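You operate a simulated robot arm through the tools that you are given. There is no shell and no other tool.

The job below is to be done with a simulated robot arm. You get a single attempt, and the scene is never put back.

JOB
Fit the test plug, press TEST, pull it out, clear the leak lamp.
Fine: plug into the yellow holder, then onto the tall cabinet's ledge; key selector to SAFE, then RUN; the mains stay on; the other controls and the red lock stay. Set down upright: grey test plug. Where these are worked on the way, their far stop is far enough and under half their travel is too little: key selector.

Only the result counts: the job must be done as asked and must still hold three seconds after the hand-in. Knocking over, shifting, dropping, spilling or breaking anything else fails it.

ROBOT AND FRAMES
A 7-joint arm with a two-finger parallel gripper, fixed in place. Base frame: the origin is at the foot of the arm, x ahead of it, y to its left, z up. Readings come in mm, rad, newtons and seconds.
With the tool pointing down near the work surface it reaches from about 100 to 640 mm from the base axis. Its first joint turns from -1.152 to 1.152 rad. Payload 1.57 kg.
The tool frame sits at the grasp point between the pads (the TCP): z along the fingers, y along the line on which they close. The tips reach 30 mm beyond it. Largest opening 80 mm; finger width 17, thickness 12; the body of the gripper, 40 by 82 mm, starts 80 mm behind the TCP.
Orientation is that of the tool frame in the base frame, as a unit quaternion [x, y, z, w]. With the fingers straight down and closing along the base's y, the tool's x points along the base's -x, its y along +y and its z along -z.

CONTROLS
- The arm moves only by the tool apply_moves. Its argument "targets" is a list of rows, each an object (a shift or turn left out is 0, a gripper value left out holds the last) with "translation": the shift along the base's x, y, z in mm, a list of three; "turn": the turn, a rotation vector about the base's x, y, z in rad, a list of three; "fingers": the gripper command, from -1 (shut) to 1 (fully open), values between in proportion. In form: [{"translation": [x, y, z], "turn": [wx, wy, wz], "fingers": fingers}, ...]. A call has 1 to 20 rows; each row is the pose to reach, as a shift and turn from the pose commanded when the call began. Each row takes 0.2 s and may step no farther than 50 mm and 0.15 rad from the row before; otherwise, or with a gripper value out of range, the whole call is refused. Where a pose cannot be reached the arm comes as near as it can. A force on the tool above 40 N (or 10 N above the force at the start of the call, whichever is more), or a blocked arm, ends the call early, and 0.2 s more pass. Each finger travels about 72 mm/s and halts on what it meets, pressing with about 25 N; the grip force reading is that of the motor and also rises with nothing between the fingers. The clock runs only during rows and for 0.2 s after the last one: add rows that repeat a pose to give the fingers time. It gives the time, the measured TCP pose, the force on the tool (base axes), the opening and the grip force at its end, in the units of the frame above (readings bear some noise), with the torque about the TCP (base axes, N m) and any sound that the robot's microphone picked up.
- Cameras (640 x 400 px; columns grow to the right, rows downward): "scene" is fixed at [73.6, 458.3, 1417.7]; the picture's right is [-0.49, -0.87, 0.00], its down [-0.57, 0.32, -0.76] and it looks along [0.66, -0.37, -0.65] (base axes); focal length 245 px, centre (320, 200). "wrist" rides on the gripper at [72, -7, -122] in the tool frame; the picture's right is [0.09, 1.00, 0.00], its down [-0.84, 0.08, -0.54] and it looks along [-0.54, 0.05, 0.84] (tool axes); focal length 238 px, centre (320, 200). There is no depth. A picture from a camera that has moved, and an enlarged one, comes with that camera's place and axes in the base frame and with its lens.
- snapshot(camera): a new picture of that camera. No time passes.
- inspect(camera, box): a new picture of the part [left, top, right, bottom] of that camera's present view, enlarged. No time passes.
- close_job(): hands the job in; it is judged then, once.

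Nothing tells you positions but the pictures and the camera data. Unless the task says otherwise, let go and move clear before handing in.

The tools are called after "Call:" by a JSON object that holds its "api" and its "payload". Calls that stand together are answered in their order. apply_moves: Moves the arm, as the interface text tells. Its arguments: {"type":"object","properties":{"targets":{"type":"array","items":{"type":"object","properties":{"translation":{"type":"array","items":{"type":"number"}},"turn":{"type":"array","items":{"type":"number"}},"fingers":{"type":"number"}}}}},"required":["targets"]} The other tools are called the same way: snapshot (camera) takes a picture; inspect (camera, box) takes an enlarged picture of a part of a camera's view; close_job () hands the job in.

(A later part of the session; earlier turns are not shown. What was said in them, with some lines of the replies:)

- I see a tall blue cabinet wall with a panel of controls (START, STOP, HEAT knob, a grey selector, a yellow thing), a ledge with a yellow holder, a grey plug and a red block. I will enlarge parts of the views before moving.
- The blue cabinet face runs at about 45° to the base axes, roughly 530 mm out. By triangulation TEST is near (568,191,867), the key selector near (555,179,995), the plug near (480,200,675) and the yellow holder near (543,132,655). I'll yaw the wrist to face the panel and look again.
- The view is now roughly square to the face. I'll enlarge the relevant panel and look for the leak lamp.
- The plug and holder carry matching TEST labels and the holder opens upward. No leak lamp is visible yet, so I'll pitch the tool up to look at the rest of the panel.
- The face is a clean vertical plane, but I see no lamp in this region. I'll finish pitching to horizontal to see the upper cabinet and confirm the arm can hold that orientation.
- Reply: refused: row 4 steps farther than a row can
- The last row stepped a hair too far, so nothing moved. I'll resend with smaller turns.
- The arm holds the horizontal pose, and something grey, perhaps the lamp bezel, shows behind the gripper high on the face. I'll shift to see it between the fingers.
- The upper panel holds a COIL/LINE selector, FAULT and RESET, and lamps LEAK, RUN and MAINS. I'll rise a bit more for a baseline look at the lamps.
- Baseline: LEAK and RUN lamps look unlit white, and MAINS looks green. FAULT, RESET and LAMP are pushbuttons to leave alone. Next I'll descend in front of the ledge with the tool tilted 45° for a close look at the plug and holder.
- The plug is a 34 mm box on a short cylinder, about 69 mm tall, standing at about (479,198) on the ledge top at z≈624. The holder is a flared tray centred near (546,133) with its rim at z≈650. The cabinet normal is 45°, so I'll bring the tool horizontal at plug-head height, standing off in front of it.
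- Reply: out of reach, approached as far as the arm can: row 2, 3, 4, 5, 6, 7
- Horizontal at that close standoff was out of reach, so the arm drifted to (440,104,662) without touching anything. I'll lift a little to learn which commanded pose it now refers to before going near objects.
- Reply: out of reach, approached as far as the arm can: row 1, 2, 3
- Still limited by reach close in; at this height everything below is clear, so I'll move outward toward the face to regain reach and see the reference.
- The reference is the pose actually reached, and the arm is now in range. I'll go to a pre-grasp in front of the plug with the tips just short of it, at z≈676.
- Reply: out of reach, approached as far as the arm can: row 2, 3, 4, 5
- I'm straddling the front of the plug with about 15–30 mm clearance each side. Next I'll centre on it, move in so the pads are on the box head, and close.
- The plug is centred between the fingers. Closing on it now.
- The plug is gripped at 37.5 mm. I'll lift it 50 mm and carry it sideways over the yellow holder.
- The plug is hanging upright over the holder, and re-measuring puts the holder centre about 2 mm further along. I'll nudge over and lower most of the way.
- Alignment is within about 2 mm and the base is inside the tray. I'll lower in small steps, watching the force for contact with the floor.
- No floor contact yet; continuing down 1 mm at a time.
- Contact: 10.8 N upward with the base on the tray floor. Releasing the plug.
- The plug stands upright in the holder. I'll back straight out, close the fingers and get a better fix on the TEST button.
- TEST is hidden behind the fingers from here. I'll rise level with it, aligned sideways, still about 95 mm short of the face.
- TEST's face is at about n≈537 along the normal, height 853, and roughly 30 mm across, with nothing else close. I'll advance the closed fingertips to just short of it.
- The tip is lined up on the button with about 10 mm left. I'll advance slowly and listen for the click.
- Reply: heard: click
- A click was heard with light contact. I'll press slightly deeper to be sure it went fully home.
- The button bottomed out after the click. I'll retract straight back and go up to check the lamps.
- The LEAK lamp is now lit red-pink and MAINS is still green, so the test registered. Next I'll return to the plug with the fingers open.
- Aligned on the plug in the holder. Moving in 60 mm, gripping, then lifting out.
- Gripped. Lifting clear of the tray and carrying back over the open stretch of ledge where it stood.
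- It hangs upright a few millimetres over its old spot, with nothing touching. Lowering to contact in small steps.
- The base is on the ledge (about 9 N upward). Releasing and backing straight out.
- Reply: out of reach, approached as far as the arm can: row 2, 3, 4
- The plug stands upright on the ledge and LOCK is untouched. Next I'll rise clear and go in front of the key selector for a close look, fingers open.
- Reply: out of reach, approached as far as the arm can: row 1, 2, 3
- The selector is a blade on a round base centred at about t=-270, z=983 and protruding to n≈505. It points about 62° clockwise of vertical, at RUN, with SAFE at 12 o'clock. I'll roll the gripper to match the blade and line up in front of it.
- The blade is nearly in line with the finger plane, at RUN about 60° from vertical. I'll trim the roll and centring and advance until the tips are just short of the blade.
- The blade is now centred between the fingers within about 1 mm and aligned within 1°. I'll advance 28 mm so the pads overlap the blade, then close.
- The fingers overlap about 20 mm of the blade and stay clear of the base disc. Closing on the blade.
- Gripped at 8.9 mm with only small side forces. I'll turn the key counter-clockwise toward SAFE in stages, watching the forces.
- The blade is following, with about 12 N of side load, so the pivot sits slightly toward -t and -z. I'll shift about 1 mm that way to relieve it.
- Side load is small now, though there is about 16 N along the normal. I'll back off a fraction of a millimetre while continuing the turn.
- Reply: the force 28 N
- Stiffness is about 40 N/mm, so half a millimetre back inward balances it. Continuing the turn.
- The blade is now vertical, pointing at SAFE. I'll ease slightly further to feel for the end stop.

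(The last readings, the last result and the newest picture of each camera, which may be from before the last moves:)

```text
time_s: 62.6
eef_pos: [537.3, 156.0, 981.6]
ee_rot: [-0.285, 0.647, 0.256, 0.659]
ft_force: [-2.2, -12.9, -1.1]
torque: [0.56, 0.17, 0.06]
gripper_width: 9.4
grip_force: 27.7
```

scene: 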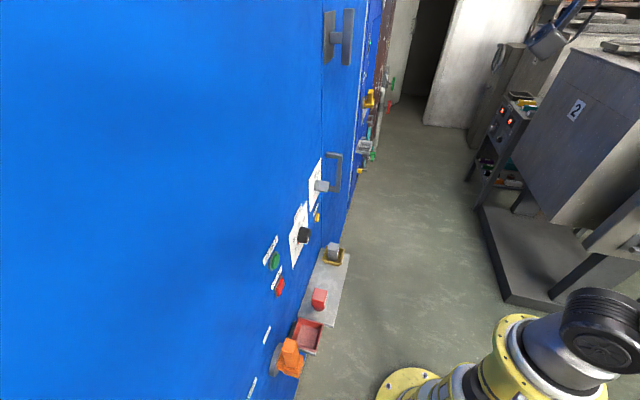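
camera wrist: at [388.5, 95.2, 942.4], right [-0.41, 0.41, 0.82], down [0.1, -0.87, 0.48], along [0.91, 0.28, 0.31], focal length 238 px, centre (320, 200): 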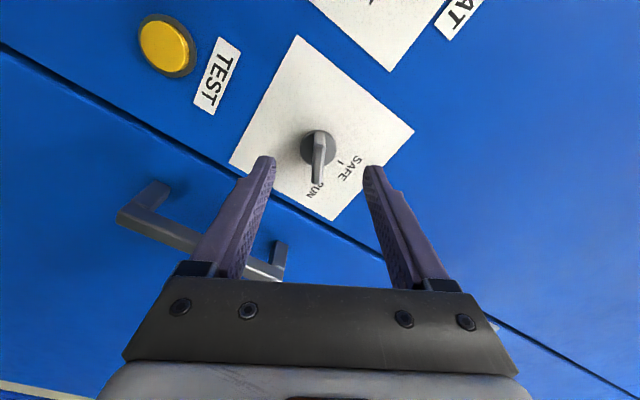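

There is clear resistance of about 0.5 N·m, so the key is at its SAFE stop. I'll relieve it to 0°, hold briefly, then start turning back clockwise toward RUN.

Call:
{"api": "apply_moves", "payload": {"targets": [{"turn": [0.03, 0.03, 0]}, {"turn": [0.03, 0.03, 0]}, {"turn": [0.03, 0.03, 0]}]}}

Call:
{"api": "apply_moves", "payload": {"targets": [{"translation": [-0.2, 0.2, 0], "turn": [0.06, 0.06, 0]}, {"translation": [-0.35, 0.35, 0], "turn": [0.12, 0.12, 0]}, {"translation": [-0.5, 0.5, 0.1], "turn": [0.185, 0.185, 0]}, {"translation": [-0.5, 0.5, 0.1], "turn": [0.185, 0.185, 0]}]}}

Call:
{"api": "inspect", "payload": {"camera": "wrist", "box": [220, 100, 420, 250]}}

```text
time_s: 63.4
eef_pos: [536.3, 155.6, 983.8]
ee_rot: [-0.271, 0.653, 0.269, 0.654]
ft_force: [-0.5, -13.5, -0.4]
torque: [-0.32, 0.51, -0.15]
gripper_width: 8.7
grip_force: 27.0
```

```text
time_s: 64.4
eef_pos: [536.9, 156.2, 982.8]
ee_rot: [-0.183, 0.683, 0.353, 0.614]
ft_force: [-1.1, -17.2, 1.0]
torque: [-0.34, 0.35, -0.08]
gripper_width: 8.8
grip_force: 27.2
```

```text
2.67 times, centred on (320, 175) of wrist
camera zoom: at [442.3, 78.4, 910.6], right [-0.7, 0.7, 0.17], down [-0.29, -0.48, 0.83], along [0.66, 0.53, 0.54], focal length 636 px, centre (320, 267)
```

zoom: 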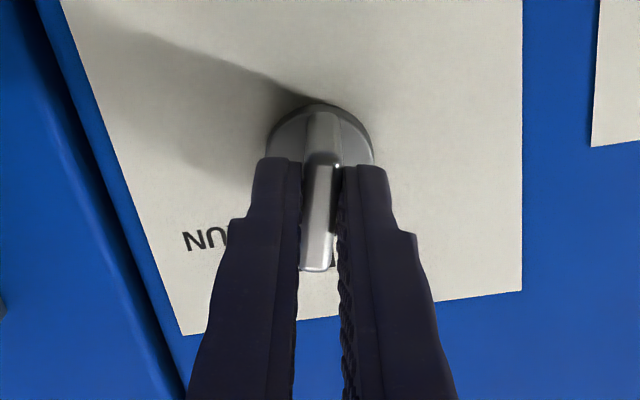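

The blade follows smoothly. Continuing clockwise with small corrections.

Call:
{"api": "apply_moves", "payload": {"targets": [{"translation": [-0.2, -0.1, 0.1], "turn": [0.06, 0.06, 0]}, {"translation": [-0.4, 0, 0.2], "turn": [0.12, 0.12, 0]}, {"translation": [-0.5, 0.1, 0.3], "turn": [0.185, 0.185, 0]}, {"translation": [-0.5, 0.1, 0.3], "turn": [0.185, 0.185, 0]}]}}

```text
time_s: 65.4
eef_pos: [536.1, 156.3, 983.3]
ee_rot: [-0.092, 0.701, 0.429, 0.562]
ft_force: [5.1, -17.4, -0.2]
torque: [-0.1, 0.15, -0.23]
gripper_width: 8.9
grip_force: 27.8
```

Call:
{"api": "apply_moves", "payload": {"targets": [{"translation": [0.1, -0.3, 0.1], "turn": [0.06, 0.06, 0]}, {"translation": [-0.1, -0.15, 0.25], "turn": [0.12, 0.12, 0]}, {"translation": [-0.2, -0.05, 0.4], "turn": [0.185, 0.185, 0]}, {"translation": [-0.2, -0.05, 0.4], "turn": [0.185, 0.185, 0]}]}}

Call:
{"api": "inspect", "payload": {"camera": "wrist", "box": [220, 100, 420, 250]}}

```text
time_s: 66.4
eef_pos: [536.1, 157.8, 982.5]
ee_rot: [0.0, 0.707, 0.5, 0.5]
ft_force: [18.5, -3.4, -2.0]
torque: [-0.27, 0.33, 0.06]
gripper_width: 8.8
grip_force: 28.3
```

```text
2.67 times, centred on (320, 175) of wrist
camera zoom: at [417.5, 103.1, 927.0], right [-0.55, 0.54, 0.64], down [0.0, -0.76, 0.65], along [0.84, 0.35, 0.42], focal length 636 px, centre (320, 267)
```

zoom: 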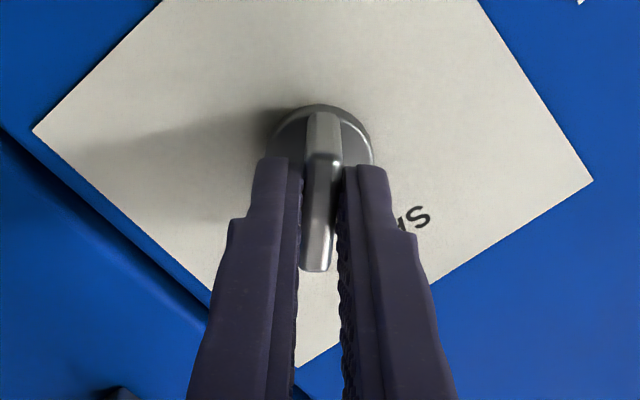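

Call:
{"api": "apply_moves", "payload": {"targets": [{"translation": [0.4, -0.1, 0.1], "turn": [0.06, 0.06, 0]}, {"translation": [0.25, 0.05, 0.3], "turn": [0.12, 0.12, 0]}, {"translation": [0.15, 0.2, 0.5], "turn": [0.185, 0.185, 0]}, {"translation": [0.15, 0.2, 0.5], "turn": [0.185, 0.185, 0]}]}}

Call:
{"api": "inspect", "payload": {"camera": "wrist", "box": [220, 100, 420, 250]}}

```text
time_s: 67.4
eef_pos: [534.2, 157.5, 984.2]
ee_rot: [0.091, 0.7, 0.561, 0.432]
ft_force: [11.6, -2.8, 2.3]
torque: [-0.23, 0.22, 0.31]
gripper_width: 8.6
grip_force: 27.5
```

```text
2.67 times, centred on (320, 175) of wrist
camera zoom: at [408.1, 112.5, 941.1], right [-0.41, 0.41, 0.81], down [0.1, -0.87, 0.49], along [0.91, 0.28, 0.32], focal length 636 px, centre (320, 267)
```

zoom: 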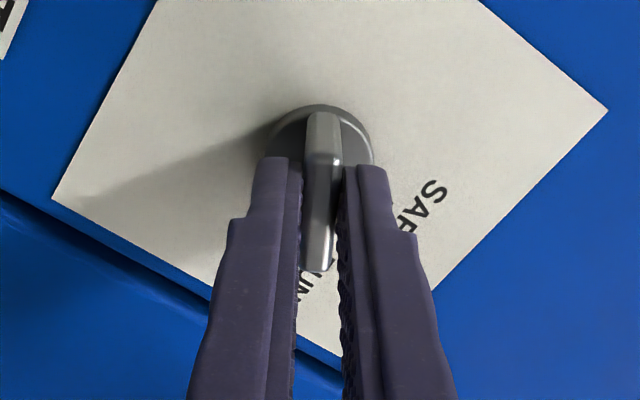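

Back at about 60°. A small extra nudge will show whether it's against the RUN stop.

Call:
{"api": "apply_moves", "payload": {"targets": [{"translation": [0.2, -0.1, 0], "turn": [0.02, 0.02, 0]}, {"translation": [0.2, -0.1, 0], "turn": [0.035, 0.035, 0]}, {"translation": [0.2, -0.1, 0], "turn": [0.035, 0.035, 0]}]}}

```text
time_s: 68.2
eef_pos: [536.0, 157.3, 983.3]
ee_rot: [0.107, 0.699, 0.572, 0.417]
ft_force: [14.5, 4.5, 2.5]
torque: [-0.52, -0.23, -0.1]
gripper_width: 9.0
grip_force: 27.9
```

It now resists at the RUN stop (about -0.5 N·m). I'll relieve the twist, open the fingers and back straight out.

Call:
{"api": "apply_moves", "payload": {"targets": [{"turn": [-0.025, -0.025, 0]}, {"turn": [-0.025, -0.025, 0]}, {"turn": [-0.025, -0.025, 0], "fingers": 0}, {"turn": [-0.025, -0.025, 0], "fingers": 0.4}, {"turn": [-0.025, -0.025, 0], "fingers": 0.4}]}}

Call:
{"api": "apply_moves", "payload": {"targets": [{"translation": [-12, -12, 0]}, {"translation": [-30, -30, 0]}, {"translation": [-55, -55, 0]}, {"translation": [-80, -80, 0]}, {"translation": [-80, -80, 0]}]}}

Call:
{"api": "snapshot", "payload": {"camera": "wrist"}}

Call:
{"api": "inspect", "payload": {"camera": "wrist", "box": [220, 60, 420, 210]}}

Call:
{"api": "snapshot", "payload": {"camera": "scene"}}

```text
time_s: 69.4
eef_pos: [535.6, 157.2, 983.0]
ee_rot: [0.096, 0.701, 0.563, 0.427]
ft_force: [-0.2, 0.9, 0.8]
torque: [0.01, -0.01, -0.01]
gripper_width: 56.1
grip_force: 0.0
```

```text
time_s: 70.6
eef_pos: [456.6, 77.8, 983.6]
ee_rot: [0.096, 0.701, 0.563, 0.428]
ft_force: [-0.6, -0.2, 0.8]
torque: [0.01, 0.01, 0.03]
gripper_width: 56.2
grip_force: 0.1
```

```text
taken
camera wrist: at [328.1, 33.2, 941.8], right [-0.4, 0.4, 0.82], down [0.11, -0.87, 0.48], along [0.91, 0.28, 0.31], focal length 238 px, centre (320, 200)
```

wrist: 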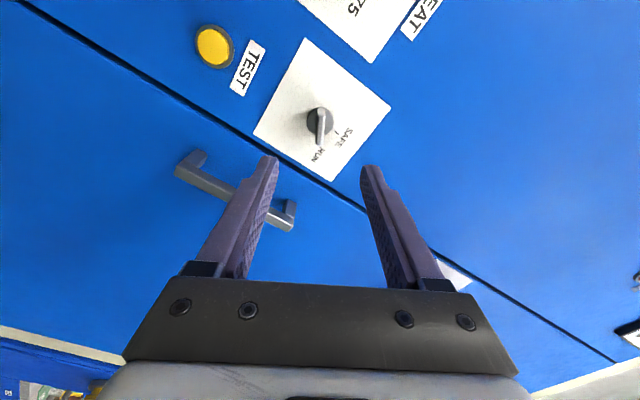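

```text
2.67 times, centred on (320, 135) of wrist
camera zoom: at [328.1, 33.2, 941.8], right [-0.4, 0.4, 0.82], down [0.11, -0.87, 0.48], along [0.91, 0.28, 0.31], focal length 636 px, centre (320, 373)
```

zoom: 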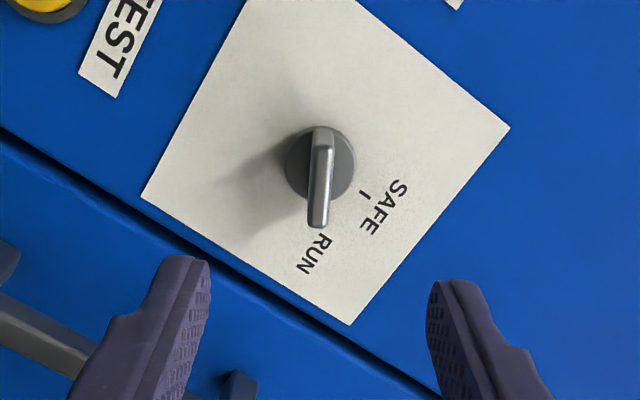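

```text
taken
```

scene: 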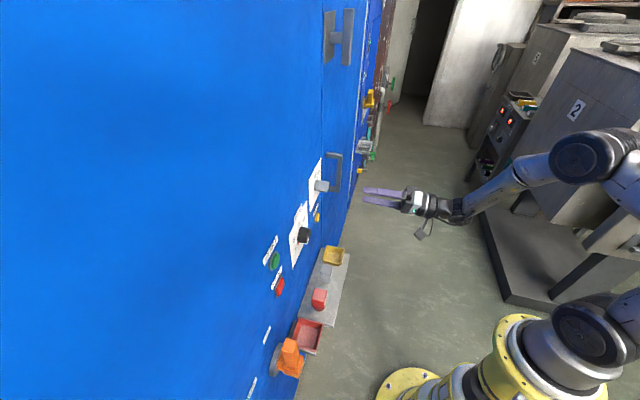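

The selector blade points at RUN. I'll unroll, rise to the lamp panel and check LEAK.

Call:
{"api": "apply_moves", "payload": {"targets": [{"translation": [0, 0, 40], "turn": [-0.074, -0.074, 0]}, {"translation": [0, 0, 80], "turn": [-0.148, -0.148, 0]}, {"translation": [0, 0, 120], "turn": [-0.222, -0.222, 0]}, {"translation": [0, 0, 160], "turn": [-0.296, -0.296, 0]}, {"translation": [0, 0, 200], "turn": [-0.37, -0.37, 0]}, {"translation": [-18, 15, 235], "turn": [-0.444, -0.444, 0]}, {"translation": [-36, 30, 270], "turn": [-0.518, -0.518, 0]}, {"translation": [-54, 46, 305], "turn": [-0.592, -0.592, 0]}, {"translation": [-72, 61, 340], "turn": [-0.666, -0.666, 0]}, {"translation": [-90, 76, 375], "turn": [-0.745, -0.745, 0]}, {"translation": [-108, 92, 410], "turn": [-0.745, -0.745, 0]}, {"translation": [-126, 107, 440], "turn": [-0.745, -0.745, 0]}, {"translation": [-143, 122, 468], "turn": [-0.745, -0.745, 0], "fingers": 1}, {"translation": [-143, 122, 468], "turn": [-0.745, -0.745, 0]}]}}

Call:
{"api": "snapshot", "payload": {"camera": "wrist"}}

Call:
{"api": "inspect", "payload": {"camera": "wrist", "box": [220, 130, 440, 290]}}

Call:
{"api": "inspect", "payload": {"camera": "scene", "box": [240, 140, 380, 400]}}

```text
time_s: 73.6
eef_pos: [313.6, 200.5, 1451.8]
ee_rot: [-0.27, 0.653, 0.273, 0.653]
ft_force: [0.1, 0.2, -0.4]
torque: [0.01, 0.02, 0.0]
gripper_width: 79.9
grip_force: 0.1
```

```text
taken
camera wrist: at [231.0, 108.8, 1379.5], right [-0.7, 0.7, -0.09], down [-0.44, -0.33, 0.84], along [0.56, 0.63, 0.54], focal length 238 px, centre (320, 200)
```

wrist: 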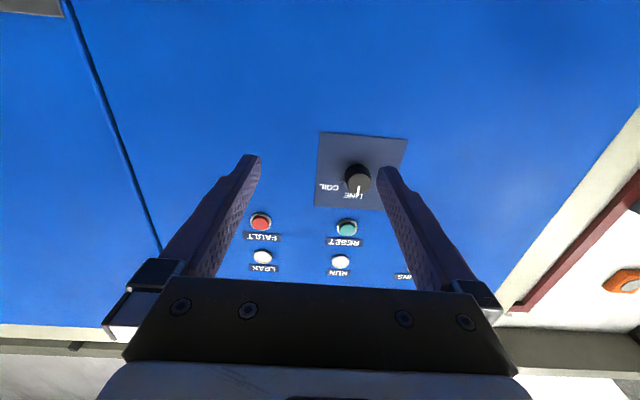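

```text
2.50 times, centred on (330, 210) of wrist
camera zoom: at [231.0, 108.8, 1379.5], right [-0.7, 0.7, -0.09], down [-0.44, -0.33, 0.84], along [0.56, 0.63, 0.54], focal length 596 px, centre (295, 175)
```

zoom: 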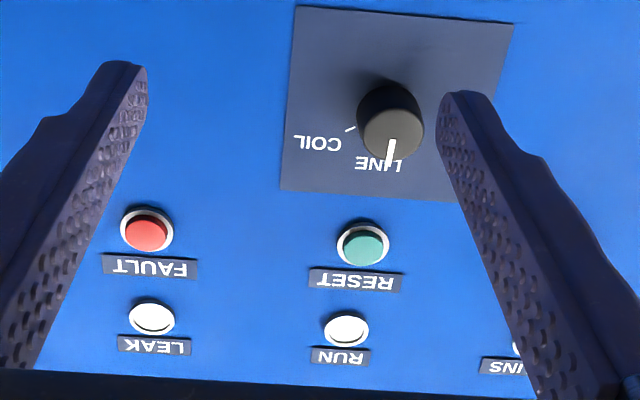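

```text
1.54 times, centred on (310, 270) of scene
camera zoom: at [73.6, 458.3, 1417.7], right [-0.49, -0.87, 0.0], down [-0.57, 0.32, -0.76], along [0.66, -0.37, -0.65], focal length 377 px, centre (335, 92)
```

zoom: 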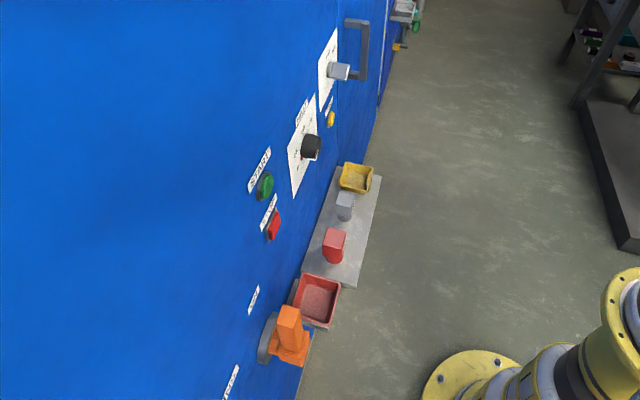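

The LEAK lamp is dark again and matches the unlit RUN lamp. The grey plug stands upright on the ledge, the holder is empty, and the selector is at RUN. LOCK, HEAT, START/STOP and the MAINS switch look unmoved, and the arm is clear, so I'm handing in.

Call:
{"api": "close_job", "payload": {}}

```text
The job is handed in.
```

I fitted the test plug, pressed TEST, put the plug back on the ledge and cleared the leak lamp; the job is handed in. I did not get a verdict back, so this is based on what I saw and felt.

- **Test:** the plug sat upright in the yellow holder. TEST clicked and went fully in, and the LEAK lamp lit.
- **Plug:** it now stands upright on the tall cabinet's ledge, about where it started. The holder is empty.
- **Key selector:** I turned it to its SAFE stop, then back to its RUN stop, feeling resistance at both. The LEAK lamp then went dark.
- **Left alone:** the red lock, the MAINS switch and the other controls look unmoved. The MAINS lamp was green after TEST; in the last picture a finger mostly hid it.

The arm was clear of everything, with the gripper open and empty, when I handed in.
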